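You operate a simulated robot arm through the tools that you are given. There is no shell and no other tool. Be economical: measure what you need, move in short steps, check, and stop when the job is done.

Carry out the task below with a simulated robot arm. There is one attempt and no reset: what you move stays moved.

Task
Turn the time dial off, wipe the drops off the glass door and leave it open.
Fine: use the yellow sponge and put it back; leave the other three dials. What is to be rubbed or washed off counts as gone when no trace of it is left.

It is judged by the outcome, as a careful person would: the job done as asked, and still so three seconds after it is handed in. It fails if anything else is knocked over, pushed out of place, dropped, spilled or broken.

Robot
A 7-joint arm with a two-finger parallel gripper, fixed in place. Base frame: the origin is at the foot of the arm, x ahead of it, y to its left, z up; the work surface is at about z = 74. Readings come in cm, rad, newtons and seconds.
With the tool pointing down near the work surface it reaches from about 20 to 68 cm from the base axis. Its first joint turns from -1.152 to 1.152 rad. Payload 2.4 kg.
The tool frame sits at the grasp point between the pads (the TCP): z along the fingers, y along the line on which they close. The tips reach 3 cm beyond it. Largest opening 9.4 cm; finger width 2.8, thickness 1; the body of the gripper, 5 by 9.6 cm, starts 5.5 cm behind the TCP.
Orientation is told as [roll, pitch, yaw] about the base's x, y, z axes, in that order, counted from this pose: with the fingers straight down and closing along the base's y, the tool's x points along the base's -x, its y along +y and its z along -z.

Tools
- The arm moves only by the tool drive_tool. Its arguments are lists of equal length, an entry for each row: "grip": the finger opening in cm, from 0 to 9.4; "travel": the shift along the base's x, y, z in units of 25 mm (1.0 is 25 mm), a list of three; "rot": the turn, a rotation vector about the base's x, y, z in units of 6 degrees (1.0 is 6 degrees), a list of three. In form: {"grip": [grip, ...], "travel": [[x, y, z], ...], "rot": [[wx, wy, wz], ...]}. A call has 1 to 8 rows; each row shifts and turns the commanded pose from where the row before left it. A call with a number of a shift or a turn outside -1 to 1 is refused whole. Each row takes 0.2 s and may step no farther than 5 cm and 0.15 rad from the row before; otherwise, or with a gripper value out of range, the whole call is refused. Where a pose cannot be reached the arm comes as near as it can. A force on the tool above 90 N (or 10 N above the force at the start of the call, whichever is more), or a blocked arm, ends the call early, and 0.2 s more pass. The fingers move at their own pace (about 15.3 cm/s each) and stop on an object; they squeeze with about 37 N. The grip force told is the motor's: it shows also when the fingers shut on nothing. Time passes only in rows, and 0.2 s behind the last, so rows that do not move let the fingers close. It gives the time, the measured TCP pose, the force on the tool (base axes), the opening and the grip force at its end, in the units of the frame above (readings bear some noise), with the torque about the TCP (base axes, N m) and any sound that the robot's microphone picked up.
- Cameras (640 x 400 px; columns grow to the right, rows downward): "scene" is fixed at [4.4, 47.75, 144.42]; the picture's right is [-0.68, -0.73, 0.00], its down [-0.42, 0.39, -0.82] and it looks along [0.60, -0.56, -0.58] (base axes); focal length 356 px, centre (320, 200). "wrist" rides on the gripper at [7.6, 1.4, -10.2] in the tool frame; the picture's right is [-0.18, 0.98, 0.00], its down [-0.75, -0.14, -0.64] and it looks along [-0.63, -0.12, 0.77] (tool axes); focal length 243 px, centre (320, 200). There is no depth. A picture from a camera that has moved, and an enlarged one, comes with that camera's place and axes in the base frame and with its lens.
- grab_frame(camera): a new picture of that camera. It takes no simulated time.
- enlarge(camera, box): a new picture of the part [left, top, right, bottom] of that camera's present view, enlarged. It takes no simulated time.
- finish_job(): hands the job in; it is judged then, once.

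Go step by step. Nothing tells you positions but the pictures and the camera data: compare them with the known pose of the tool, close in by small moves and look again before you grip or let go. The budget is 120 turns and 68 pictures, counting those below and the enlarged ones. Unless the task says otherwise, let go and move clear before handing in, and close with one line.

The tools are called after "Request:" by a JSON object that holds its "name" and its "arguments". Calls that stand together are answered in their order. drive_tool: Moves the arm, as the interface text tells. Its arguments: {"type":"object","properties":{"grip":{"type":"array","items":{"type":"number"}},"travel":{"type":"array","items":{"type":"array","items":{"type":"number"}}},"rot":{"type":"array","items":{"type":"array","items":{"type":"number"}}}},"required":["grip","travel","rot"]} The other tools are called the same way: grab_frame (camera) takes a picture; enlarge (camera, box) takes an enlarged picture of a part of a camera's view; finish_job () hands the job in.

At the start:

```text
t: 0.0
tcp_pos: [33.16, 9.85, 113.16]
ee_rot: [0.0, -0.001, -0.001]
contact_force: [-0.2, 0.8, 0.1]
wrist_torque: [-0.01, -0.01, -0.02]
grip_width: 9.4
grip_force: 0.1
```

scene: 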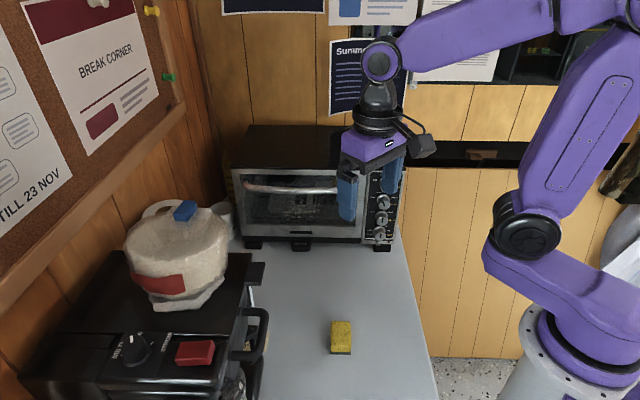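
wrist: 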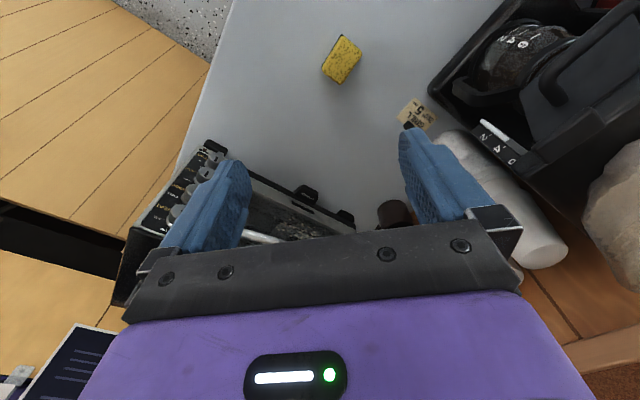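

I see a toaster oven with its door and a column of dials on its right, and a yellow sponge on the work surface at about (35, 13). I will look closer at the oven first.

Request:
{"name": "enlarge", "arguments": {"camera": "scene", "box": [220, 110, 420, 260]}}

Request:
{"name": "enlarge", "arguments": {"camera": "wrist", "box": [110, 130, 370, 310]}}

```text
2.67 times, centred on (320, 185) of scene
camera zoom: at [4.4, 47.75, 144.42], right [-0.68, -0.73, 0.0], down [-0.42, 0.39, -0.82], along [0.6, -0.56, -0.58], focal length 948 px, centre (320, 240)
```

zoom: 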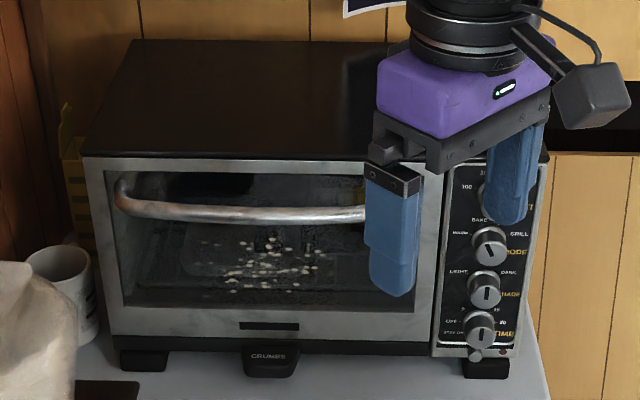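

```text
2.22 times, centred on (240, 220) of wrist
camera zoom: at [25.69, 11.39, 123.39], right [0.18, 0.98, 0.0], down [0.75, -0.14, 0.64], along [0.63, -0.12, -0.77], focal length 539 px, centre (498, 156)
```

zoom: 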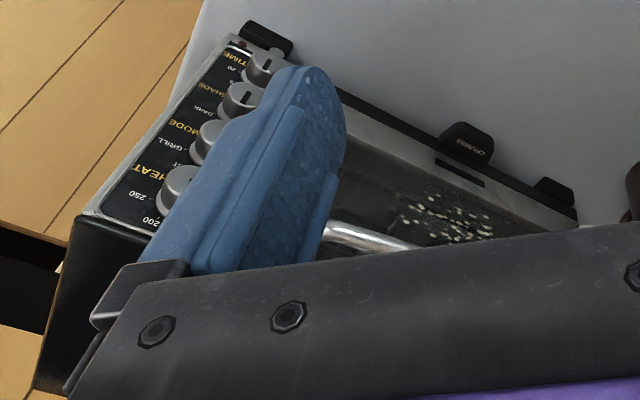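

The oven's front is turned about 45° to me, with the time dial the lowest one near (46, -13, 83). I will turn the wrist camera toward the oven front to read the dial and see where the drops are.

Request:
{"name": "drive_tool", "arguments": {"grip": [9.4, 9.4, 9.4, 9.4, 9.4, 9.4, 9.4, 9.4], "travel": [[-0.3, 0, -0.5], [-0.3, 0, -0.5], [-0.3, 0, -0.5], [-0.3, 0, -0.5], [-0.3, 0, -0.5], [-0.3, 0, -0.5], [-0.3, 0, -0.5], [-0.3, 0, -0.5]], "rot": [[0, 0, -0.9375], [0, 0, -0.9375], [0, 0, -0.9375], [0, 0, -0.9375], [0, 0, -0.9375], [0, 0, -0.9375], [0, 0, -0.9375], [0, 0, -0.9375]]}}

Request:
{"name": "drive_tool", "arguments": {"grip": [9.4, 9.4, 9.4, 9.4, 9.4, 9.4], "travel": [[0, 0, 0], [0, 0, 0], [0, 0, 0], [0, 0, 0], [0, 0, 0], [0, 0, 0]], "rot": [[-0.7071, -0.7071, 0], [-0.7071, -0.7071, 0], [-0.7071, -0.7071, 0], [-0.7071, -0.7071, 0], [-0.7071, -0.7071, 0], [-0.7071, -0.7071, 0]]}}

Request:
{"name": "grab_frame", "arguments": {"camera": "wrist"}}

Request:
{"name": "enlarge", "arguments": {"camera": "scene", "box": [220, 110, 420, 260]}}

```text
t: 1.8
tcp_pos: [27.18, 10.19, 103.16]
ee_rot: [0.0, 0.001, -0.786]
contact_force: [0.3, -0.8, 0.6]
wrist_torque: [0.01, 0.02, 0.0]
grip_width: 9.42
grip_force: 0.1
```

```text
t: 3.2
tcp_pos: [27.2, 9.9, 103.2]
ee_rot: [-0.001, -0.631, -0.785]
contact_force: [-0.3, -0.1, 0.0]
wrist_torque: [0.02, 0.01, -0.02]
grip_width: 9.41
grip_force: 0.0
```

```text
63 pictures are left
camera wrist: at [19.76, 19.63, 106.92], right [0.8, 0.59, 0.11], down [0.06, -0.26, 0.96], along [0.6, -0.76, -0.25], focal length 243 px, centre (320, 200)
```

wrist: 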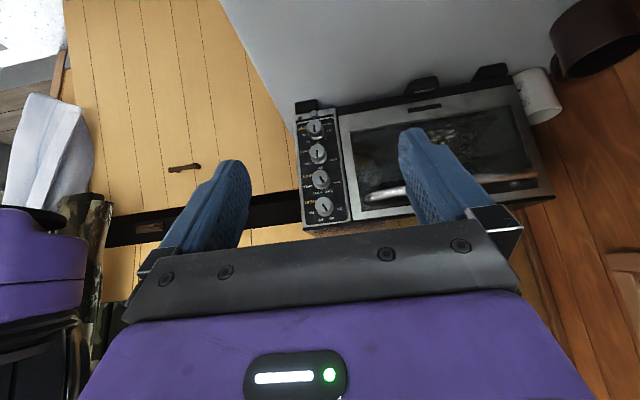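

```text
2.67 times, centred on (320, 185) of scene
camera zoom: at [4.4, 47.75, 144.42], right [-0.68, -0.73, 0.0], down [-0.42, 0.39, -0.82], along [0.6, -0.56, -0.58], focal length 948 px, centre (320, 240)
```

zoom: 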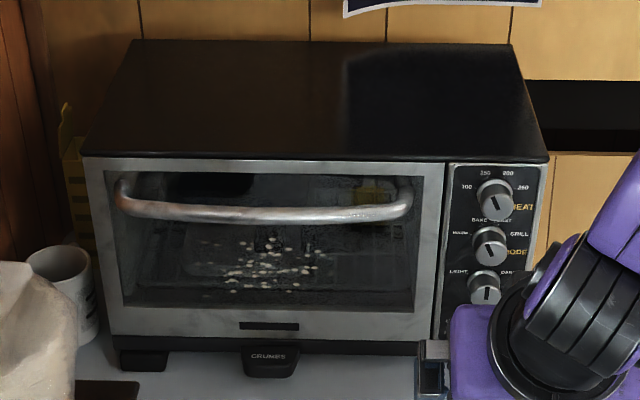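

Request:
{"name": "enlarge", "arguments": {"camera": "wrist", "box": [290, 95, 365, 155]}}

Request:
{"name": "enlarge", "arguments": {"camera": "wrist", "box": [340, 70, 560, 220]}}

Request:
{"name": "enlarge", "arguments": {"camera": "scene", "box": [270, 175, 350, 230]}}

```text
6.67 times, centred on (328, 125) of wrist
camera zoom: at [19.76, 19.63, 106.92], right [0.8, 0.59, 0.11], down [0.06, -0.26, 0.96], along [0.6, -0.76, -0.25], focal length 1618 px, centre (270, 700)
```

zoom: 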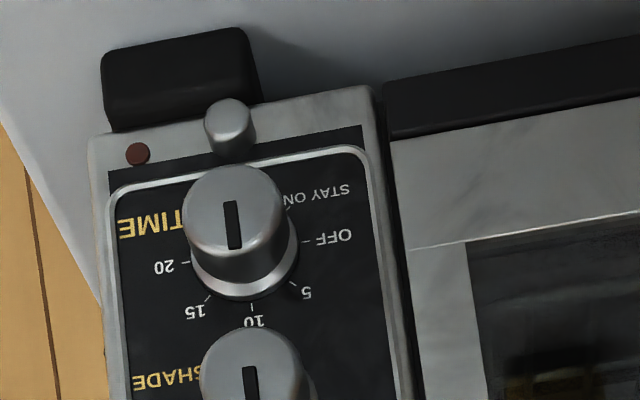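

```text
2.67 times, centred on (450, 145) of wrist
camera zoom: at [19.76, 19.63, 106.92], right [0.8, 0.59, 0.11], down [0.06, -0.26, 0.96], along [0.6, -0.76, -0.25], focal length 647 px, centre (-27, 347)
```

zoom: 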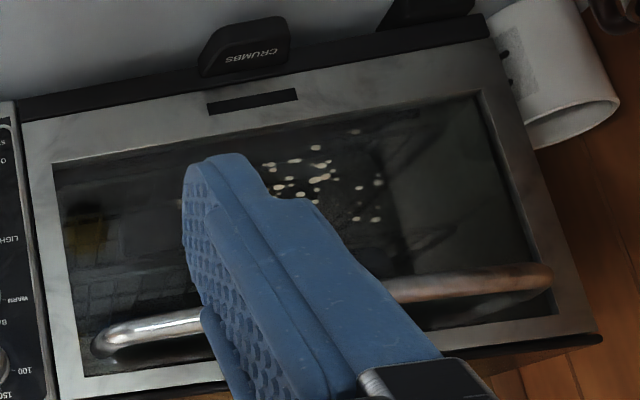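

```text
7.27 times, centred on (310, 202) of scene
camera zoom: at [4.4, 47.75, 144.42], right [-0.68, -0.73, 0.0], down [-0.42, 0.39, -0.82], along [0.6, -0.56, -0.58], focal length 2586 px, centre (393, 182)
```

zoom: 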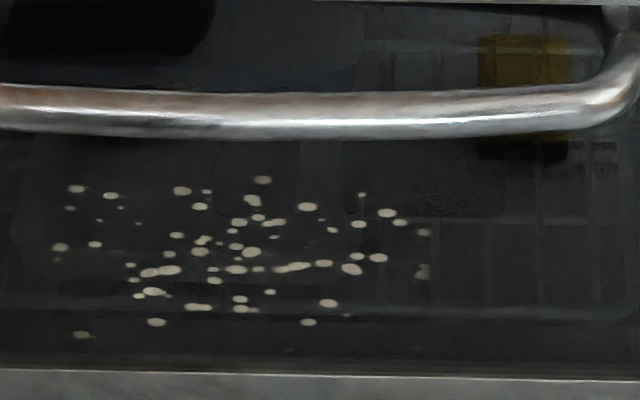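

The time dial seems to point up at "10"; OFF is at its 9 o'clock, so it should turn a quarter counter-clockwise as seen from the front. I will bring the tool horizontal facing the oven, then roll it.

Request:
{"name": "drive_tool", "arguments": {"grip": [9.4, 9.4, 9.4, 9.4, 9.4, 9.4, 9.4, 9.4], "travel": [[0.44, -0.59, -0.15], [0.44, -0.59, -0.15], [0.44, -0.59, -0.15], [0.44, -0.59, -0.15], [0.44, -0.59, -0.15], [0.44, -0.59, -0.15], [0.44, -0.59, -0.15], [0.44, -0.59, -0.15]], "rot": [[-0.795, -0.795, 0], [-0.795, -0.795, 0], [-0.795, -0.795, 0], [-0.795, -0.795, 0], [-0.795, -0.795, 0], [-0.795, -0.795, 0], [-0.795, -0.795, 0], [-0.795, -0.795, 0]]}}

Request:
{"name": "grab_frame", "arguments": {"camera": "scene"}}

Request:
{"name": "grab_frame", "arguments": {"camera": "wrist"}}

```text
t: 5.0
tcp_pos: [37.19, -0.35, 101.18]
ee_rot: [-1.471, -1.567, 0.685]
contact_force: [-0.2, -0.3, 0.2]
wrist_torque: [-0.01, -0.03, -0.01]
grip_width: 9.42
grip_force: 0.2
out of reach, approached as far as the arm can: row 8
```

```text
58 pictures are left
```

scene: 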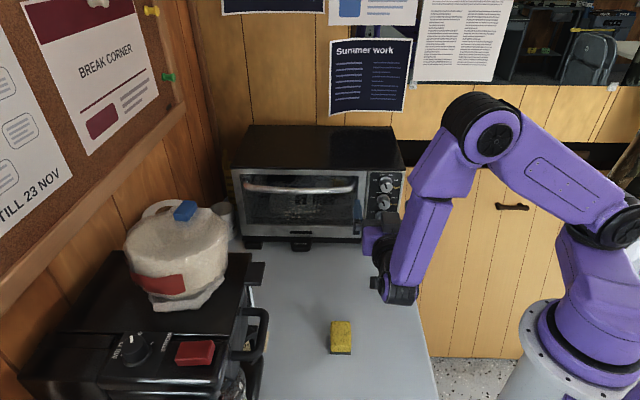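

```text
57 pictures are left
camera wrist: at [30.99, 7.86, 93.58], right [0.7, 0.7, 0.18], down [-0.55, 0.36, 0.75], along [0.46, -0.62, 0.63], focal length 243 px, centre (320, 200)
```

wrist: 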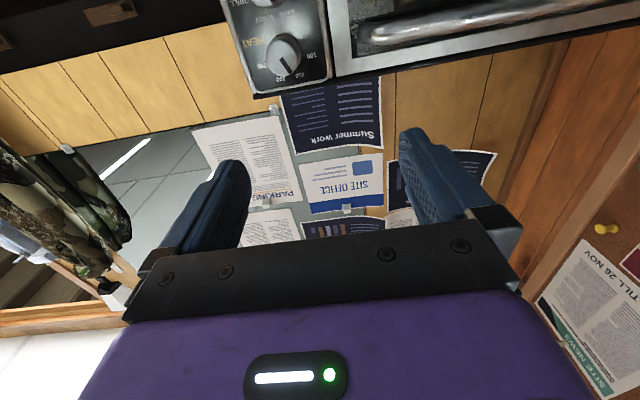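

The tool is about level and facing the oven. I will roll it 45° so the wrist camera comes off the low side, and come down in front of the dials.

Request:
{"name": "drive_tool", "arguments": {"grip": [9.4, 9.4, 9.4, 9.4, 9.4, 9.4, 9.4, 9.4], "travel": [[0, -0.2, -0.45], [0, -0.2, -0.45], [0, -0.2, -0.45], [0, -0.2, -0.45], [0, -0.2, -0.45], [0, -0.2, -0.45], [0, -0.2, -0.45], [0, -0.2, -0.45]], "rot": [[-0.66, 0.66, 0], [-0.66, 0.66, 0], [-0.66, 0.66, 0], [-0.66, 0.66, 0], [-0.66, 0.66, 0], [-0.66, 0.66, 0], [-0.66, 0.66, 0], [-0.66, 0.66, 0]]}}

Request:
{"name": "grab_frame", "arguments": {"camera": "wrist"}}

```text
t: 6.8
tcp_pos: [37.05, -4.17, 92.42]
ee_rot: [-1.568, -0.785, 0.783]
contact_force: [0.0, 0.1, 0.4]
wrist_torque: [0.0, 0.0, 0.0]
grip_width: 9.4
grip_force: 0.1
```

```text
56 pictures are left
camera wrist: at [26.8, -0.17, 85.95], right [0.58, 0.58, -0.56], down [-0.15, 0.76, 0.63], along [0.8, -0.29, 0.53], focal length 243 px, centre (320, 200)
```

wrist: 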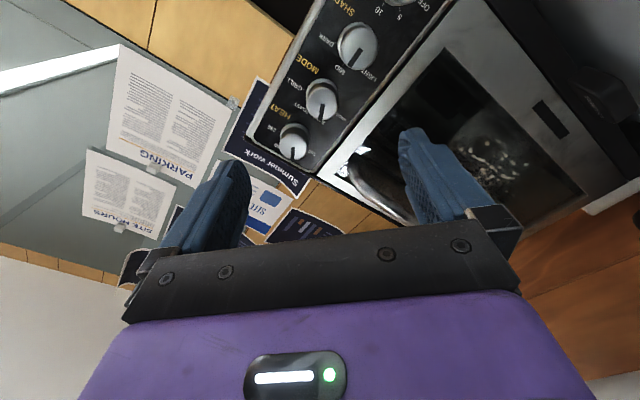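

Request:
{"name": "drive_tool", "arguments": {"grip": [9.4, 9.4, 9.4, 9.4, 9.4, 9.4, 9.4, 9.4], "travel": [[-0.1, 0.1, -0.1], [-0.1, 0.1, -0.1], [-0.1, 0.1, -0.1], [-0.1, 0.1, -0.1], [-0.1, 0.1, -0.1], [-0.1, 0.1, -0.1], [-0.1, 0.1, -0.1], [-0.1, 0.1, -0.1]], "rot": [[-0.95, 0.95, 0], [-0.95, 0.95, 0], [-0.95, 0.95, 0], [-0.95, 0.95, 0], [-0.95, 0.95, 0], [-0.95, 0.95, 0], [-0.95, 0.95, 0], [-0.95, 0.95, 0]]}}

Request:
{"name": "grab_frame", "arguments": {"camera": "wrist"}}

```text
t: 8.6
tcp_pos: [35.06, -2.26, 90.42]
ee_rot: [-1.57, 0.342, 0.785]
contact_force: [0.6, 0.0, -0.6]
wrist_torque: [0.01, 0.03, 0.01]
grip_width: 9.43
grip_force: 0.0
```

```text
55 pictures are left
camera wrist: at [22.51, -0.44, 91.52], right [-0.11, -0.11, -0.99], down [0.08, 0.99, -0.12], along [0.99, -0.09, -0.1], focal length 243 px, centre (320, 200)
```

wrist: 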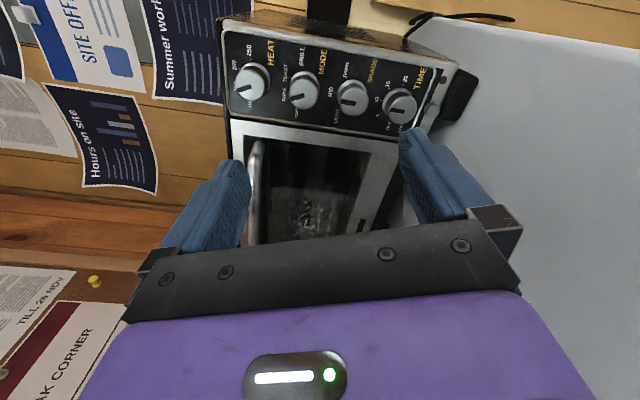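

Request:
{"name": "enlarge", "arguments": {"camera": "wrist", "box": [360, 60, 460, 150]}}

Request:
{"name": "enlarge", "arguments": {"camera": "scene", "box": [360, 165, 420, 255]}}

```text
4.44 times, centred on (410, 105) of wrist
camera zoom: at [22.51, -0.44, 91.52], right [-0.11, -0.11, -0.99], down [0.08, 0.99, -0.12], along [0.99, -0.09, -0.1], focal length 1078 px, centre (-80, 622)
```

zoom: 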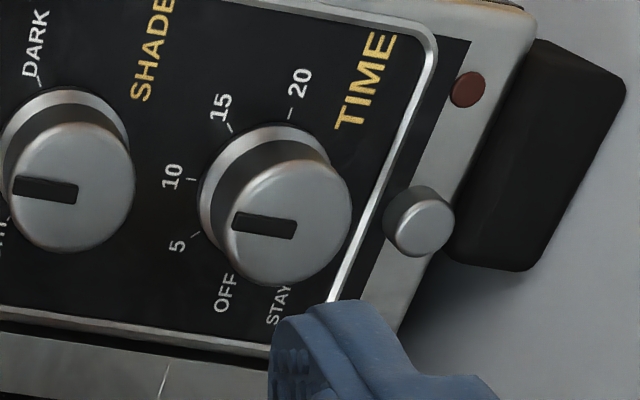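

```text
4.44 times, centred on (390, 210) of scene
camera zoom: at [4.4, 47.75, 144.42], right [-0.68, -0.73, 0.0], down [-0.42, 0.39, -0.82], along [0.6, -0.56, -0.58], focal length 1580 px, centre (9, 156)
```

zoom: 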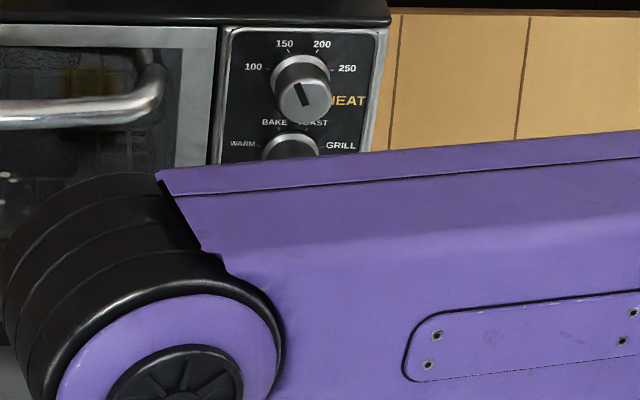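

The time dial points at 10, straight up, with OFF to its left, so it needs 90° counter-clockwise. I will test that the wrist can roll far enough while still clear of the oven.

Request:
{"name": "drive_tool", "arguments": {"grip": [9.4, 9.4, 9.4, 9.4, 9.4, 9.4, 9.4, 9.4], "travel": [[0.1, -0.1, -0.3], [0.1, -0.1, -0.3], [0.1, -0.1, -0.3], [0, 0, -0.3], [0, -0.1, -0.3], [0, -0.1, -0.3], [0, 0, -0.3], [0, 0, -0.3]], "rot": [[-0.75, 0.75, 0], [-0.75, 0.75, 0], [-0.75, 0.75, 0], [-0.75, 0.75, 0], [-0.75, 0.75, 0], [-0.75, 0.75, 0], [-0.75, 0.75, 0], [-0.75, 0.75, 0]]}}

Request:
{"name": "grab_frame", "arguments": {"camera": "wrist"}}

```text
t: 10.4
tcp_pos: [35.81, -3.75, 84.32]
ee_rot: [-1.574, 1.227, 0.784]
contact_force: [-0.8, 0.4, -0.3]
wrist_torque: [0.02, -0.01, -0.01]
grip_width: 9.39
grip_force: 0.1
```

```text
52 pictures are left
camera wrist: at [25.96, 0.8, 90.86], right [-0.61, -0.61, -0.5], down [-0.18, 0.73, -0.66], along [0.77, -0.31, -0.55], focal length 243 px, centre (320, 200)
```

wrist: 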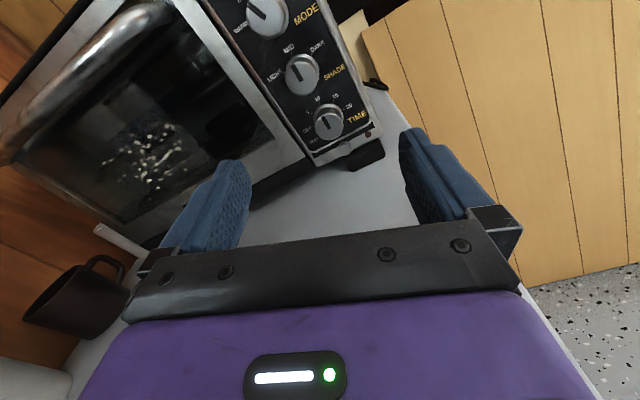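

Roll of 160° works. I'd rather keep the camera on top, so I test a further 60° of roll here.

Request:
{"name": "drive_tool", "arguments": {"grip": [6, 5, 4.4, 4.4, 4.4, 4.4, 4.4, 4.4], "travel": [[0, 0, 0], [0, 0, 0], [0, 0, 0], [0, 0, 0], [0, 0, 0], [0, 0, 0], [0, 0, 0], [0, 0, 0]], "rot": [[-0.884, 0.884, 0], [-0.884, 0.884, 0], [-0.884, 0.884, 0], [-0.884, 0.884, 0], [-0.884, 0.884, 0], [-0.884, 0.884, 0], [-0.884, 0.884, 0], [-0.884, 0.884, 0]]}}

Request:
{"name": "grab_frame", "arguments": {"camera": "wrist"}}

```text
t: 12.2
tcp_pos: [35.79, -3.52, 84.21]
ee_rot: [1.572, 0.866, -2.353]
contact_force: [1.1, -0.4, -0.2]
wrist_torque: [-0.03, -0.01, 0.02]
grip_width: 4.41
grip_force: 0.1
```

```text
51 pictures are left
camera wrist: at [31.35, 6.33, 91.0], right [-0.61, -0.61, 0.5], down [-0.72, 0.18, -0.67], along [0.32, -0.77, -0.56], focal length 243 px, centre (320, 200)
```

wrist: 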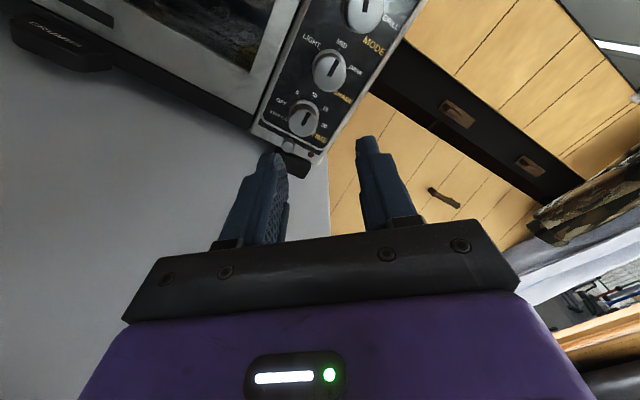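

The whole roll range works. Now I roll back to 135°, so the fingers go in diagonally and clear of the neighbouring dial, and move in front of the time dial at about (46.3, -13.4, 82).

Request:
{"name": "drive_tool", "arguments": {"grip": [4.4, 4.4, 4.4, 4.4, 4.4, 4.4, 4.4, 4.4], "travel": [[0, 0, -0.1], [0, 0, -0.1], [0, 0, -0.1], [0, 0, -0.1], [0, 0, -0.1], [0, 0, -0.1], [0, 0, -0.1], [0, 0, -0.18]], "rot": [[0.92, -0.92, 0], [0.92, -0.92, 0], [0.92, -0.92, 0], [0.92, -0.92, 0], [0.92, -0.92, 0], [0.92, -0.92, 0], [0.92, -0.92, 0], [0.92, -0.92, 0]]}}

Request:
{"name": "drive_tool", "arguments": {"grip": [4.4, 4.4, 4.4, 4.4, 4.4, 4.4, 4.4], "travel": [[0.4, -0.36, 0], [0.4, -0.36, 0], [0.4, -0.36, 0], [0.4, -0.36, 0], [0.4, -0.36, 0], [0.4, -0.36, 0], [0.3, -0.28, 0]], "rot": [[0.9, -0.9, 0], [0.9, -0.9, 0], [0.9, -0.9, 0], [0, 0, 0], [0, 0, 0], [0, 0, 0], [0, 0, 0]]}}

Request:
{"name": "grab_frame", "arguments": {"camera": "wrist"}}

```text
t: 14.0
tcp_pos: [35.84, -3.63, 82.13]
ee_rot: [-1.572, 1.181, 0.784]
contact_force: [0.1, -1.0, 0.2]
wrist_torque: [0.0, 0.03, 0.0]
grip_width: 4.41
grip_force: 0.1
```

```text
t: 15.6
tcp_pos: [42.58, -9.82, 82.07]
ee_rot: [-1.571, 0.783, 0.786]
contact_force: [-0.1, -0.1, 0.4]
wrist_torque: [0.02, -0.01, 0.01]
grip_width: 4.39
grip_force: 0.0
```

```text
50 pictures are left
camera wrist: at [30.91, -7.09, 86.36], right [-0.4, -0.4, -0.83], down [-0.01, 0.9, -0.43], along [0.92, -0.17, -0.36], focal length 243 px, centre (320, 200)
```

wrist: 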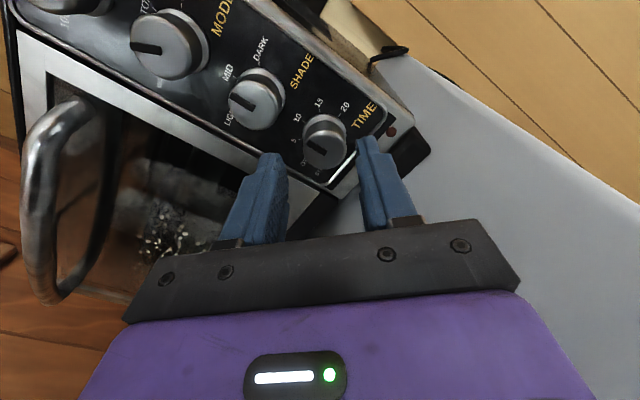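

The tool lines up with the time dial. I advance about 3.5 cm with the fingers straddling it.

Request:
{"name": "drive_tool", "arguments": {"grip": [4.3, 4.3, 4.3, 4.3], "travel": [[0.26, -0.23, 0], [0.26, -0.23, 0], [0.26, -0.23, 0], [0.26, -0.23, 0]], "rot": [[0, 0, 0], [0, 0, 0], [0, 0, 0], [0, 0, 0]]}}

Request:
{"name": "enlarge", "arguments": {"camera": "wrist", "box": [200, 60, 440, 240]}}

```text
t: 16.6
tcp_pos: [45.2, -12.09, 82.13]
ee_rot: [-1.573, 0.784, 0.783]
contact_force: [0.3, -0.3, 0.0]
wrist_torque: [0.06, 0.0, -0.01]
grip_width: 4.31
grip_force: 0.0
```

```text
2.22 times, centred on (320, 150) of wrist
camera zoom: at [33.53, -9.34, 86.45], right [-0.4, -0.4, -0.83], down [-0.01, 0.9, -0.43], along [0.92, -0.17, -0.36], focal length 539 px, centre (320, 311)
```

zoom: 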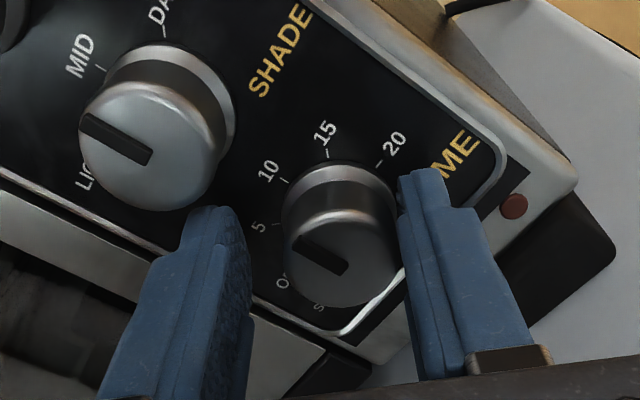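

The fingers straddle the time dial without touching its neighbour. I close on it.

Request:
{"name": "drive_tool", "arguments": {"grip": [3.4, 2.6, 2.2, 2.2], "travel": [[0, 0, 0], [0, 0, 0], [0, 0, 0], [0, 0, 0]], "rot": [[0, 0, 0], [0, 0, 0], [0, 0, 0], [0, 0, 0]]}}

Request:
{"name": "enlarge", "arguments": {"camera": "wrist", "box": [200, 60, 440, 240]}}

```text
t: 17.6
tcp_pos: [45.13, -12.23, 82.07]
ee_rot: [-1.566, 0.786, 0.788]
contact_force: [-9.5, -8.1, -18.3]
wrist_torque: [0.03, 0.1, -0.23]
grip_width: 3.45
grip_force: 11.1
```

```text
2.22 times, centred on (320, 150) of wrist
camera zoom: at [33.44, -9.43, 86.39], right [-0.4, -0.39, -0.83], down [0.0, 0.9, -0.43], along [0.92, -0.17, -0.37], focal length 539 px, centre (320, 311)
```

zoom: 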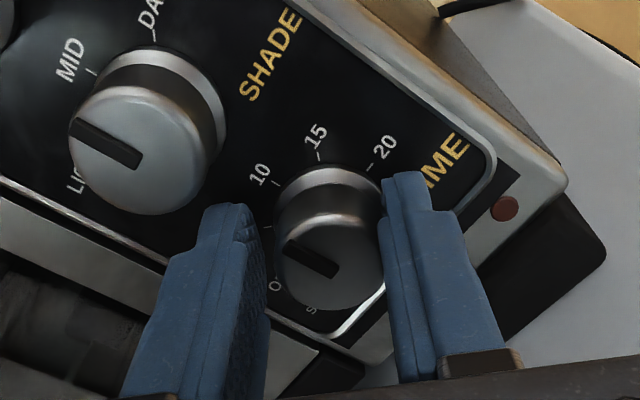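

Only the lower finger bears on it so far (about 22 N sideways), so I centre the grip by a quarter centimetre while closing.

Request:
{"name": "drive_tool", "arguments": {"grip": [2.4, 2.4, 2.4, 2.4], "travel": [[-0.04, -0.04, -0.08], [-0.02, -0.02, -0.04], [0, 0, 0], [0, 0, 0]], "rot": [[0, 0, 0], [0, 0, 0], [0, 0, 0], [0, 0, 0]]}}

```text
t: 18.6
tcp_pos: [44.98, -12.22, 81.92]
ee_rot: [-1.571, 0.784, 0.783]
contact_force: [-6.1, -11.4, -7.6]
wrist_torque: [0.05, 0.05, -0.2]
grip_width: 3.17
grip_force: 6.8
```

Request:
{"name": "drive_tool", "arguments": {"grip": [2.0, 2.0, 2.0, 2.0], "travel": [[-0.04, -0.05, -0.05], [0, 0, 0], [0, 0, 0], [0, 0, 0]], "rot": [[0, 0, 0], [0, 0, 0], [0, 0, 0], [0, 0, 0]]}}

Request:
{"name": "enlarge", "arguments": {"camera": "wrist", "box": [200, 60, 440, 240]}}

```text
t: 19.6
tcp_pos: [45.0, -12.26, 81.74]
ee_rot: [-1.571, 0.785, 0.789]
contact_force: [-7.6, -3.5, 0.5]
wrist_torque: [0.12, 0.15, -0.23]
grip_width: 2.89
grip_force: 37.0
```

```text
2.22 times, centred on (320, 150) of wrist
camera zoom: at [33.26, -9.55, 86.08], right [-0.4, -0.4, -0.83], down [-0.01, 0.9, -0.43], along [0.92, -0.17, -0.36], focal length 539 px, centre (320, 311)
```

zoom: 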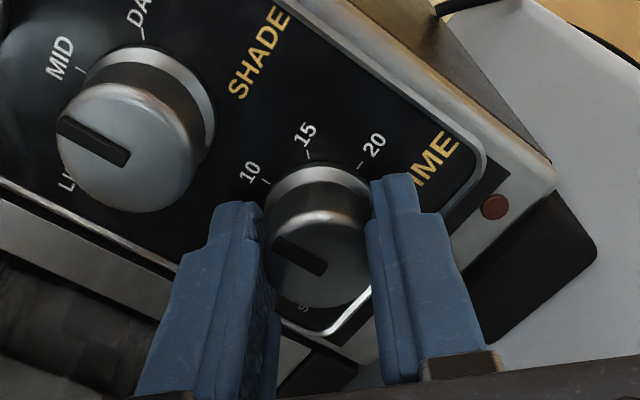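

The dial is gripped (2.9 cm, 37 N). I begin to turn it counter-clockwise.

Request:
{"name": "drive_tool", "arguments": {"grip": [2.0, 2.0, 2.0, 2.0, 2.0], "travel": [[0, 0, 0], [0, 0, 0], [0, 0, 0], [0, 0, 0], [0, 0, 0]], "rot": [[-0.7071, 0.7071, 0], [-0.7071, 0.7071, 0], [-0.7071, 0.7071, 0], [-0.7071, 0.7071, 0], [-0.7071, 0.7071, 0]]}}

Request:
{"name": "enlarge", "arguments": {"camera": "wrist", "box": [200, 60, 440, 240]}}

```text
t: 20.8
tcp_pos: [45.02, -12.24, 81.79]
ee_rot: [-1.575, 1.307, 0.781]
contact_force: [-4.3, -2.9, 0.4]
wrist_torque: [-0.07, -0.07, -0.75]
grip_width: 2.88
grip_force: 37.2
```

```text
2.22 times, centred on (320, 150) of wrist
camera zoom: at [35.44, -7.36, 88.71], right [-0.64, -0.64, -0.43], down [-0.22, 0.69, -0.69], along [0.74, -0.34, -0.58], focal length 539 px, centre (320, 311)
```

zoom: 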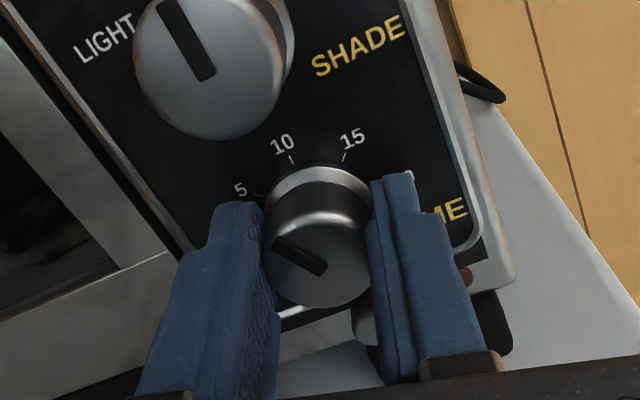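

The dial turns with the fingers, about 30° so far. I continue the remaining 60°.

Request:
{"name": "drive_tool", "arguments": {"grip": [2.0, 2.0, 2.0, 2.0, 2.0, 2.0, 2.0, 2.0], "travel": [[0, 0, 0], [0, 0, 0], [0, 0, 0], [0, 0, 0], [0, 0, 0], [0, 0, 0], [0, 0, 0], [0, 0, 0]], "rot": [[-0.884, 0.884, 0], [-0.884, 0.884, 0], [-0.884, 0.884, 0], [-0.884, 0.884, 0], [-0.884, 0.884, 0], [-0.884, 0.884, 0], [-0.884, 0.884, 0], [-0.884, 0.884, 0]]}}

Request:
{"name": "enlarge", "arguments": {"camera": "wrist", "box": [200, 60, 440, 240]}}

```text
t: 22.6
tcp_pos: [45.05, -12.14, 81.78]
ee_rot: [1.571, 0.788, -2.352]
contact_force: [6.1, 10.5, -0.2]
wrist_torque: [-0.29, -0.37, -0.1]
grip_width: 2.87
grip_force: 36.9
```

```text
2.22 times, centred on (320, 150) of wrist
camera zoom: at [40.94, -1.83, 88.11], right [-0.58, -0.59, 0.56], down [-0.76, 0.14, -0.63], along [0.29, -0.8, -0.53], focal length 539 px, centre (320, 311)
```

zoom: 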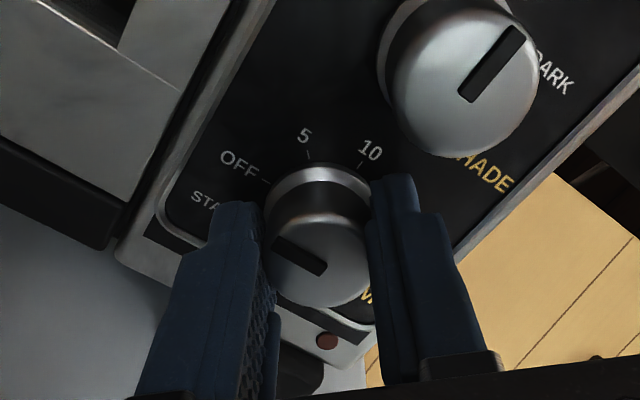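

The pointer now lines up with OFF. I open and back straight out, then check.

Request:
{"name": "drive_tool", "arguments": {"grip": [3.6, 4.2, 4.3, 4.3, 4.3, 4.3, 4.3], "travel": [[0, 0, 0], [0, 0, 0], [-0.4, 0.4, 0], [-0.5, 0.5, 0], [-0.5, 0.5, 0], [-0.5, 0.5, 0], [-0.5, 0.5, 0]], "rot": [[0, 0, 0], [0, 0, 0], [0, 0, 0], [0, 0, 0], [0, 0, 0], [0, 0, 0], [0, 0, 0]]}}

Request:
{"name": "enlarge", "arguments": {"camera": "wrist", "box": [230, 60, 390, 180]}}

```text
t: 24.2
tcp_pos: [38.81, -6.11, 81.51]
ee_rot: [1.573, 0.789, -2.354]
contact_force: [-0.9, 0.7, 0.0]
wrist_torque: [0.01, -0.03, -0.02]
grip_width: 4.29
grip_force: 0.2
```

```text
3.33 times, centred on (310, 120) of wrist
camera zoom: at [34.73, 4.15, 88.01], right [-0.58, -0.59, 0.56], down [-0.76, 0.15, -0.63], along [0.29, -0.8, -0.53], focal length 809 px, centre (353, 467)
```

zoom: 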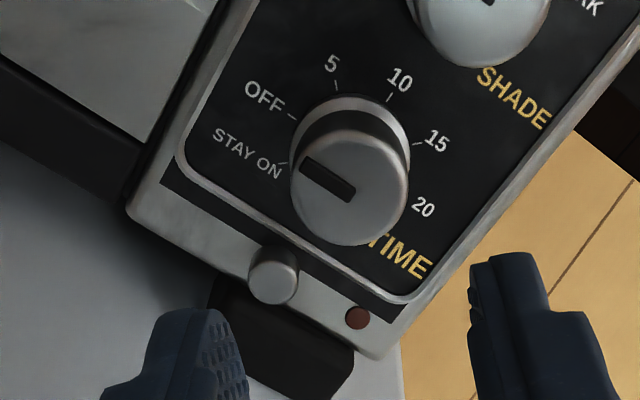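

Request:
{"name": "drive_tool", "arguments": {"grip": [6, 8, 9, 9, 9, 9, 9, 9], "travel": [[-0.5, 0.6, 0.8], [-0.5, 0.6, 0.9], [-0.4, 0.6, 0.9], [-0.2, 0.6, 0.9], [0, 0.7, 0.9], [0, 0.7, 0.9], [0, 0.7, 0.9], [0, 0.7, 0.9]], "rot": [[0.9, -0.9, 0], [0.9, -0.9, 0], [0.9, -0.9, 0], [0.9, -0.9, 0], [0.9, -0.9, 0], [0.9, -0.9, 0], [0.9, -0.9, 0], [0.9, -0.9, 0]]}}

Request:
{"name": "enlarge", "arguments": {"camera": "scene", "box": [360, 165, 420, 255]}}

```text
t: 26.0
tcp_pos: [35.2, 6.72, 99.36]
ee_rot: [-1.577, 1.284, 0.781]
contact_force: [0.0, -0.5, -0.6]
wrist_torque: [-0.02, -0.01, 0.0]
grip_width: 9.01
grip_force: 0.1
```

```text
4.44 times, centred on (390, 210) of scene
camera zoom: at [4.4, 47.75, 144.42], right [-0.68, -0.73, 0.0], down [-0.42, 0.39, -0.82], along [0.6, -0.56, -0.58], focal length 1580 px, centre (9, 156)
```

zoom: 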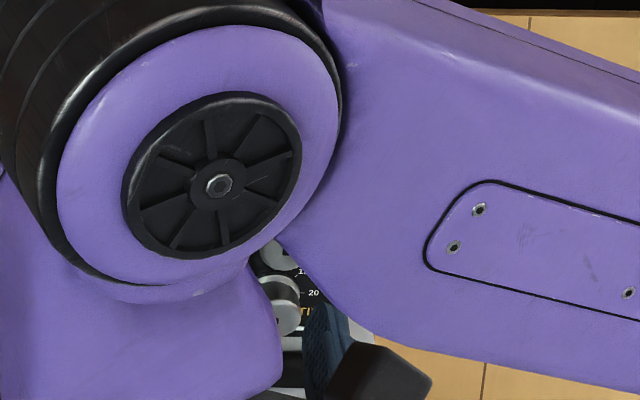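

The dial looks set on OFF; I will recheck from the scene camera later. Next I point the tool down above the sponge, near (35, 13).

Request:
{"name": "drive_tool", "arguments": {"grip": [9, 9, 9, 9, 9, 9, 9, 9], "travel": [[-0.3, 0.1, 0.2], [-0.3, 0.1, 0.2], [-0.3, 0.1, 0.2], [0, 0.2, 0], [0, 0.2, 0], [0, 0.2, 0], [0, 0.2, 0], [0, 0.2, 0]], "rot": [[-0.9645, 0.9645, 0], [-0.9645, 0.9645, 0], [0.9, 0.9, 0], [0.9, 0.9, 0], [0.9, 0.9, 0], [0.9, 0.9, 0], [0.9, 0.9, 0], [0.9, 0.9, 0]]}}

Request:
{"name": "drive_tool", "arguments": {"grip": [9, 9, 9, 9, 9, 9], "travel": [[0.2, 0.2, -0.3], [0.2, 0.2, -0.3], [0.1, 0.2, -0.3], [0.1, 0.2, -0.3], [0.1, 0.2, -0.3], [0.1, 0.2, -0.3]], "rot": [[0.9, 0.9, 0], [0.9, 0.9, 0], [0.9, 0.9, 0], [0.9, 0.9, 0], [0.9, 0.9, 0], [0.707, 0.707, 0]]}}

Request:
{"name": "grab_frame", "arguments": {"camera": "wrist"}}

Request:
{"name": "grab_frame", "arguments": {"camera": "scene"}}

```text
t: 27.8
tcp_pos: [32.84, 10.04, 101.0]
ee_rot: [0.001, 0.771, 2.359]
contact_force: [-0.3, 1.4, -1.3]
wrist_torque: [0.02, -0.02, 0.01]
grip_width: 8.99
grip_force: 0.0
```

```text
t: 29.2
tcp_pos: [34.86, 12.98, 96.41]
ee_rot: [-0.002, 0.001, 2.357]
contact_force: [0.0, -0.4, 0.4]
wrist_torque: [0.0, 0.01, 0.01]
grip_width: 8.99
grip_force: 0.2
```

```text
42 pictures are left
camera wrist: at [39.27, 6.61, 106.66], right [-0.82, -0.57, 0.0], down [-0.43, 0.63, 0.64], along [-0.36, 0.53, -0.77], focal length 243 px, centre (320, 200)
```

wrist: 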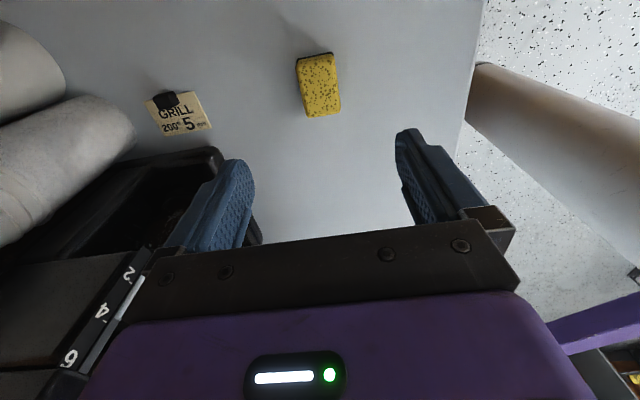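

```text
41 pictures are left
```

scene: 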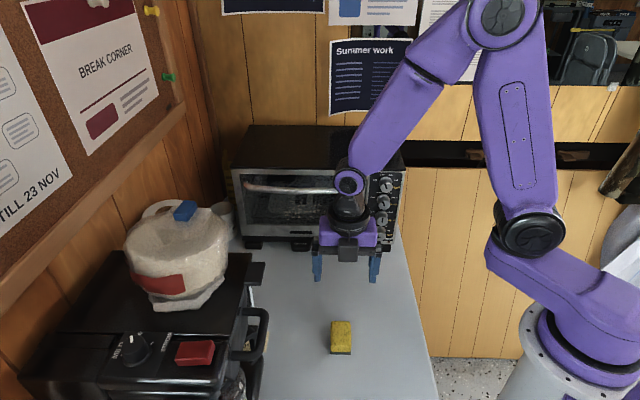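

The sponge is about 6.5 × 4 cm at (34.9, 13.2), its long side toward the oven, so the fingers already close across its width. I zoom to judge its thickness and recheck the dial.

Request:
{"name": "enlarge", "arguments": {"camera": "scene", "box": [310, 300, 380, 370]}}

Request:
{"name": "enlarge", "arguments": {"camera": "scene", "box": [360, 165, 420, 255]}}

```text
5.71 times, centred on (345, 335) of scene
camera zoom: at [4.4, 47.75, 144.42], right [-0.68, -0.73, 0.0], down [-0.42, 0.39, -0.82], along [0.6, -0.56, -0.58], focal length 2032 px, centre (177, -571)
```

zoom: 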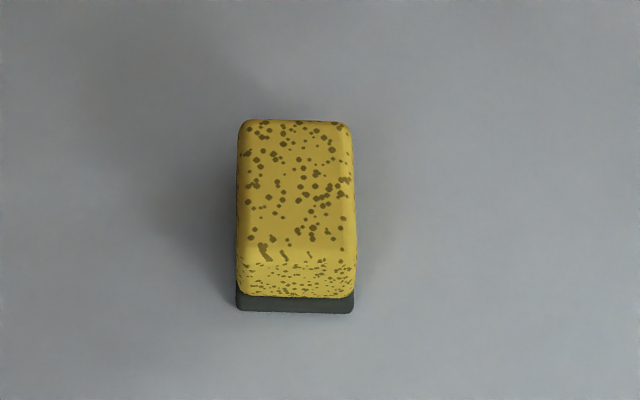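

```text
4.44 times, centred on (390, 210) of scene
camera zoom: at [4.4, 47.75, 144.42], right [-0.68, -0.73, 0.0], down [-0.42, 0.39, -0.82], along [0.6, -0.56, -0.58], focal length 1580 px, centre (9, 156)
```

zoom: 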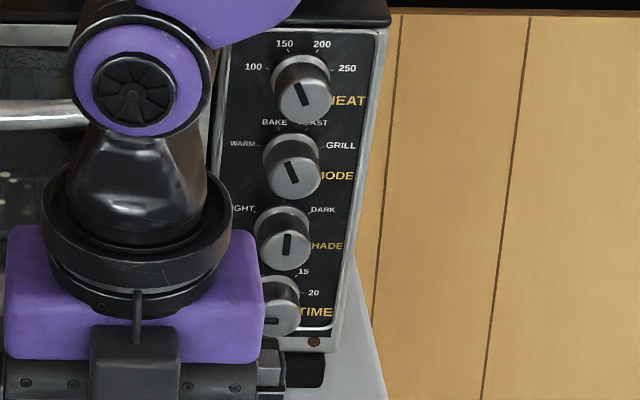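

The dial's pointer is level at OFF. Now I descend over the sponge, leaving its lower part sticking out below the fingertips.

Request:
{"name": "drive_tool", "arguments": {"grip": [6, 6, 6, 6, 6, 6, 6, 6], "travel": [[0, 0.04, -0.9], [0, 0.04, -0.9], [0, 0, -0.9], [0, 0, -0.9], [0, 0, -0.9], [0, 0, -0.9], [0, 0, -0.9], [0, 0, -0.5]], "rot": [[0, 0, 0], [0, 0, 0], [0, 0, 0], [0, 0, 0], [0, 0, 0], [0, 0, 0], [0, 0, 0], [0, 0, 0]]}}

Request:
{"name": "enlarge", "arguments": {"camera": "wrist", "box": [200, 60, 440, 240]}}

Request:
{"name": "enlarge", "arguments": {"camera": "scene", "box": [280, 270, 400, 370]}}

```text
t: 31.0
tcp_pos: [34.72, 13.21, 79.45]
ee_rot: [0.001, 0.001, 2.355]
contact_force: [-0.4, 0.0, -0.3]
wrist_torque: [-0.01, 0.03, 0.03]
grip_width: 5.99
grip_force: 0.0
```

```text
2.22 times, centred on (320, 150) of wrist
camera zoom: at [39.06, 6.85, 89.69], right [-0.82, -0.57, 0.0], down [-0.43, 0.63, 0.64], along [-0.36, 0.53, -0.77], focal length 539 px, centre (320, 311)
```

zoom: 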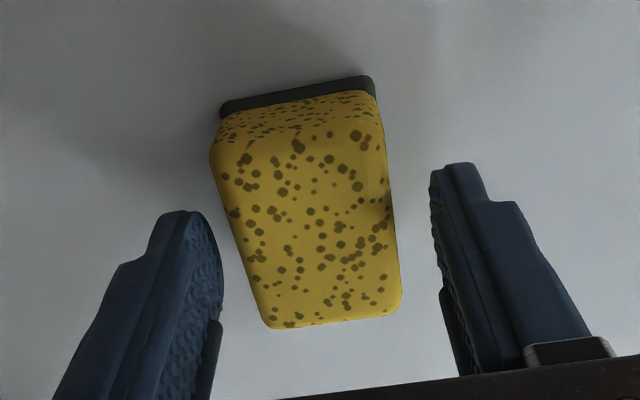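

```text
4.00 times, centred on (340, 320) of scene
camera zoom: at [4.4, 47.75, 144.42], right [-0.68, -0.73, 0.0], down [-0.42, 0.39, -0.82], along [0.6, -0.56, -0.58], focal length 1422 px, centre (240, -280)
```

zoom: 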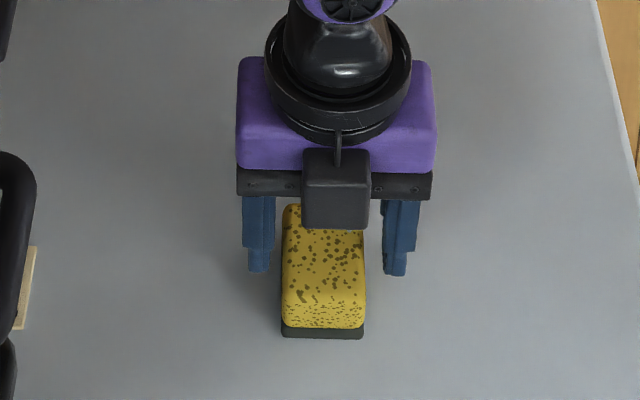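

The sponge lies between the fingers and about centred. I lower 1 cm more and close.

Request:
{"name": "drive_tool", "arguments": {"grip": [6, 6, 5, 4, 3, 2.5, 2.5, 2.5], "travel": [[0.03, -0.02, -0.4], [0, 0, 0], [0, 0, 0], [0, 0, 0], [0, 0, 0], [0, 0, 0], [0, 0, 0], [0, 0, 0]], "rot": [[0, 0, 0], [0, 0, 0], [0, 0, 0], [0, 0, 0], [0, 0, 0], [0, 0, 0], [0, 0, 0], [0, 0, 0]]}}

Request:
{"name": "enlarge", "arguments": {"camera": "wrist", "box": [200, 60, 440, 240]}}

```text
t: 32.8
tcp_pos: [34.71, 13.12, 78.33]
ee_rot: [0.0, 0.002, 2.357]
contact_force: [1.0, 0.1, -0.3]
wrist_torque: [-0.01, 0.01, 0.01]
grip_width: 4.27
grip_force: 37.3
```

```text
2.22 times, centred on (320, 150) of wrist
camera zoom: at [39.29, 6.74, 88.68], right [-0.82, -0.57, 0.0], down [-0.43, 0.63, 0.64], along [-0.36, 0.53, -0.77], focal length 539 px, centre (320, 311)
```

zoom: 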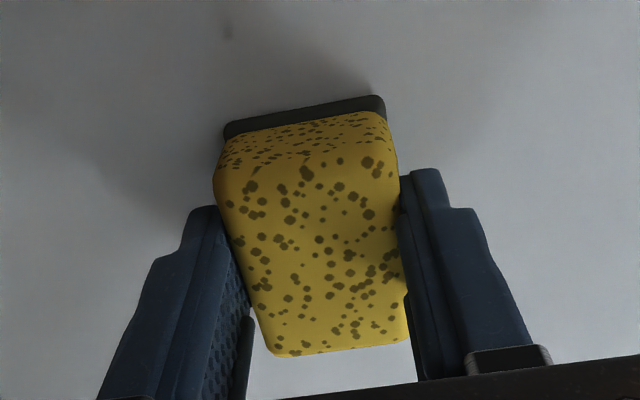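

The sponge is held firmly (4.3 cm). I lift it and turn the tool level toward the glass.

Request:
{"name": "drive_tool", "arguments": {"grip": [2.5, 2.5, 2.5, 2.5, 2.5, 2.5, 2.5, 2.5], "travel": [[0, 0, 0.8], [0, 0, 0.8], [0, 0, 0.8], [0, 0, 0.8], [0.2, -0.2, 0.8], [0.2, -0.2, 0.6], [0.2, -0.2, 0.4], [0.2, -0.2, 0.4]], "rot": [[0, 0, 0], [-0.95, -0.95, 0], [-0.95, -0.95, 0], [-0.95, -0.95, 0], [-0.95, -0.95, 0], [-0.95, -0.95, 0], [-0.95, -0.95, 0], [-0.95, -0.95, 0]]}}

Request:
{"name": "drive_tool", "arguments": {"grip": [2.5, 2.5, 2.5, 2.5, 2.5, 2.5, 2.5, 2.5], "travel": [[0.8, 0, 0], [0.8, 0, 0], [0.8, 0, 0], [0.8, 0, 0], [0.8, -0.1, 0], [0.8, -0.1, 0], [0.8, -0.1, 0], [0.8, -0.1, 0]], "rot": [[-0.791, -0.791, 0], [-0.791, -0.791, 0], [-0.791, -0.791, 0], [-0.791, -0.791, 0], [-0.791, -0.791, 0], [0, 0, 0], [0, 0, 0], [0, 0, 0]]}}

Request:
{"name": "grab_frame", "arguments": {"camera": "wrist"}}

Request:
{"name": "grab_frame", "arguments": {"camera": "scene"}}

```text
t: 34.6
tcp_pos: [37.01, 11.28, 92.08]
ee_rot: [0.001, 0.987, 2.357]
contact_force: [0.8, 0.4, -0.4]
wrist_torque: [-0.01, 0.02, 0.0]
grip_width: 4.27
grip_force: 36.9
```

```text
t: 36.4
tcp_pos: [52.79, 10.13, 92.0]
ee_rot: [2.131, 1.568, -1.794]
contact_force: [-0.1, -1.3, -0.2]
wrist_torque: [-0.03, 0.02, 0.02]
grip_width: 4.25
grip_force: 37.4
```

```text
35 pictures are left
camera wrist: at [44.64, 16.41, 99.59], right [-0.69, -0.7, -0.18], down [-0.36, 0.55, -0.75], along [0.63, -0.46, -0.63], focal length 243 px, centre (320, 200)
```

wrist: 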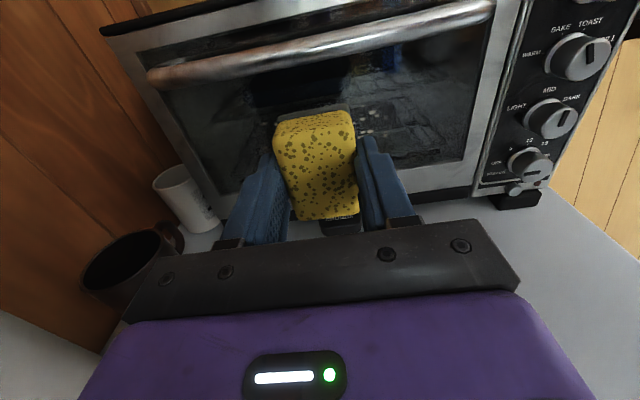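

```text
34 pictures are left
```

scene: 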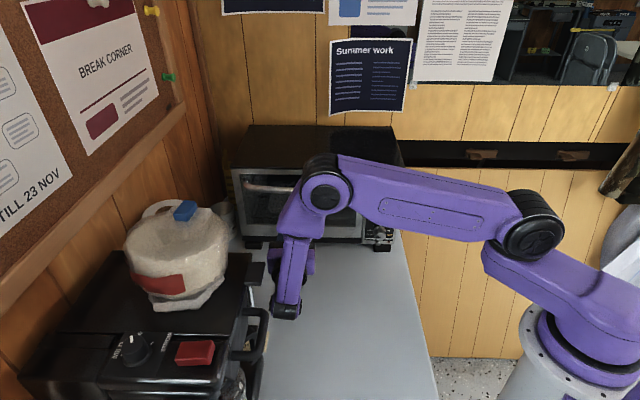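

The drops lie around s −51…−38 cm along the door, z 84–91, below the handle (bottom about z 95). I bring the sponge under the handle to the right end of the patch, just short of the glass.

Request:
{"name": "drive_tool", "arguments": {"grip": [2.5, 2.5, 2.5, 2.5, 2.5, 2.5], "travel": [[-0.05, -0.5, -0.7], [0, -0.6, -0.7], [0, -0.7, -0.48], [0, -0.8, -0.2], [0, -0.8, 0], [0, -0.8, 0]], "rot": [[0, 0, 0], [0, 0, 0], [0, 0, 0], [0, 0, 0], [0, 0, 0], [0, 0, 0]]}}

Request:
{"name": "drive_tool", "arguments": {"grip": [2.5, 2.5, 2.5, 2.5, 2.5, 2.5], "travel": [[0.12, -0.12, 0], [0.12, -0.12, 0], [0.12, -0.12, 0], [0.12, -0.12, 0], [0.1, -0.1, 0], [0.1, -0.1, 0]], "rot": [[0, 0, 0], [0, 0, 0], [0, 0, 0], [0, 0, 0], [0, 0, 0], [0, 0, 0]]}}

Request:
{"name": "grab_frame", "arguments": {"camera": "wrist"}}

```text
t: 37.8
tcp_pos: [52.58, -0.64, 86.76]
ee_rot: [2.276, 1.569, -1.653]
contact_force: [-0.2, -0.9, 0.2]
wrist_torque: [0.04, 0.02, -0.01]
grip_width: 4.27
grip_force: 37.5
```

```text
t: 39.2
tcp_pos: [54.21, -2.06, 86.88]
ee_rot: [2.273, 1.567, -1.651]
contact_force: [-10.5, 6.8, 2.8]
wrist_torque: [-0.07, -0.09, -0.21]
grip_width: 4.26
grip_force: 37.1
```

```text
33 pictures are left
camera wrist: at [46.13, 4.22, 94.35], right [-0.69, -0.7, -0.18], down [-0.36, 0.55, -0.76], along [0.63, -0.46, -0.63], focal length 243 px, centre (320, 200)
```

wrist: 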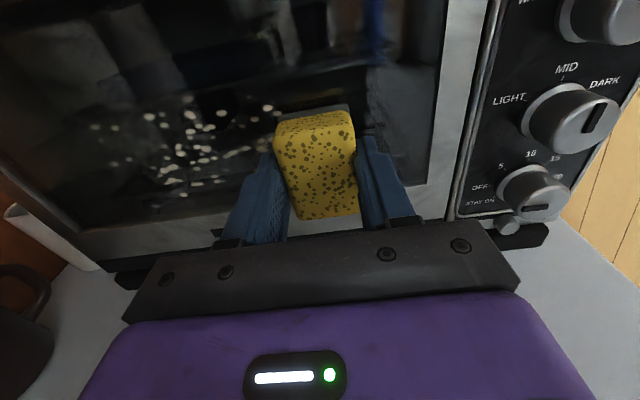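

Contact with the glass at about 12 N. I sweep left across the lower part of the patch.

Request:
{"name": "drive_tool", "arguments": {"grip": [2.5, 2.5, 2.5, 2.5, 2.5, 2.5, 2.5, 2.5], "travel": [[0.566, 0.566, 0], [0.566, 0.566, 0], [0.566, 0.566, 0], [0.566, 0.566, 0], [0.566, 0.566, 0], [0.566, 0.566, 0], [0.566, 0.566, 0], [0.566, 0.566, 0]], "rot": [[0, 0, 0], [0, 0, 0], [0, 0, 0], [0, 0, 0], [0, 0, 0], [0, 0, 0], [0, 0, 0], [0, 0, 0]]}}

Request:
{"name": "grab_frame", "arguments": {"camera": "wrist"}}

```text
t: 41.0
tcp_pos: [65.73, 9.29, 87.04]
ee_rot: [1.979, 1.569, -1.95]
contact_force: [-1.1, 1.1, 0.0]
wrist_torque: [0.04, -0.03, 0.01]
grip_width: 4.27
grip_force: 36.7
```

```text
32 pictures are left
camera wrist: at [57.53, 15.63, 94.53], right [-0.7, -0.7, -0.18], down [-0.35, 0.55, -0.75], along [0.62, -0.46, -0.63], focal length 243 px, centre (320, 200)
```

wrist: 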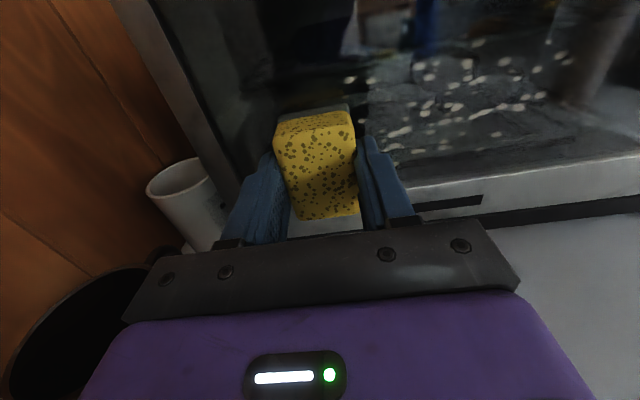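

The sponge lost contact on the way (the door isn't at exactly 45°), and the drops are still there. I press in again here and sweep back, watching the force.

Request:
{"name": "drive_tool", "arguments": {"grip": [2.5, 2.5, 2.5, 2.5], "travel": [[0.06, -0.06, 0], [0.06, -0.06, 0], [0.06, -0.06, 0], [0, 0, 0]], "rot": [[0, 0, 0], [0, 0, 0], [0, 0, 0], [0, 0, 0]]}}

```text
t: 42.0
tcp_pos: [65.88, 9.36, 86.79]
ee_rot: [2.766, 1.567, -1.152]
contact_force: [-34.1, 21.2, 9.7]
wrist_torque: [-0.21, -0.03, -0.77]
grip_width: 4.28
grip_force: 37.2
```

Request:
{"name": "drive_tool", "arguments": {"grip": [2.5, 2.5, 2.5, 2.5, 2.5], "travel": [[-0.6, -0.53, 0], [-0.58, -0.55, 0], [-0.57, -0.56, 0], [-0.57, -0.56, 0], [-0.57, -0.56, 0]], "rot": [[0, 0, 0], [0, 0, 0], [0, 0, 0], [0, 0, 0], [0, 0, 0]]}}

Request:
{"name": "grab_frame", "arguments": {"camera": "wrist"}}

```text
t: 43.2
tcp_pos: [58.85, 2.51, 86.94]
ee_rot: [2.237, 1.569, -1.679]
contact_force: [-10.6, 26.4, -1.5]
wrist_torque: [0.04, 0.03, 0.13]
grip_width: 4.27
grip_force: 37.4
```

```text
31 pictures are left
camera wrist: at [50.71, 8.68, 94.47], right [-0.69, -0.7, -0.18], down [-0.36, 0.55, -0.75], along [0.63, -0.45, -0.63], focal length 243 px, centre (320, 200)
```

wrist: 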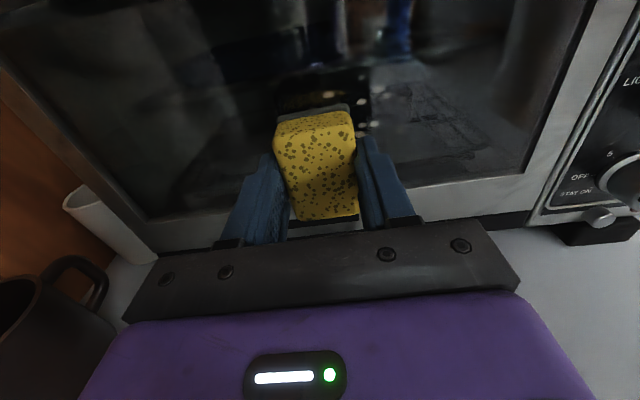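

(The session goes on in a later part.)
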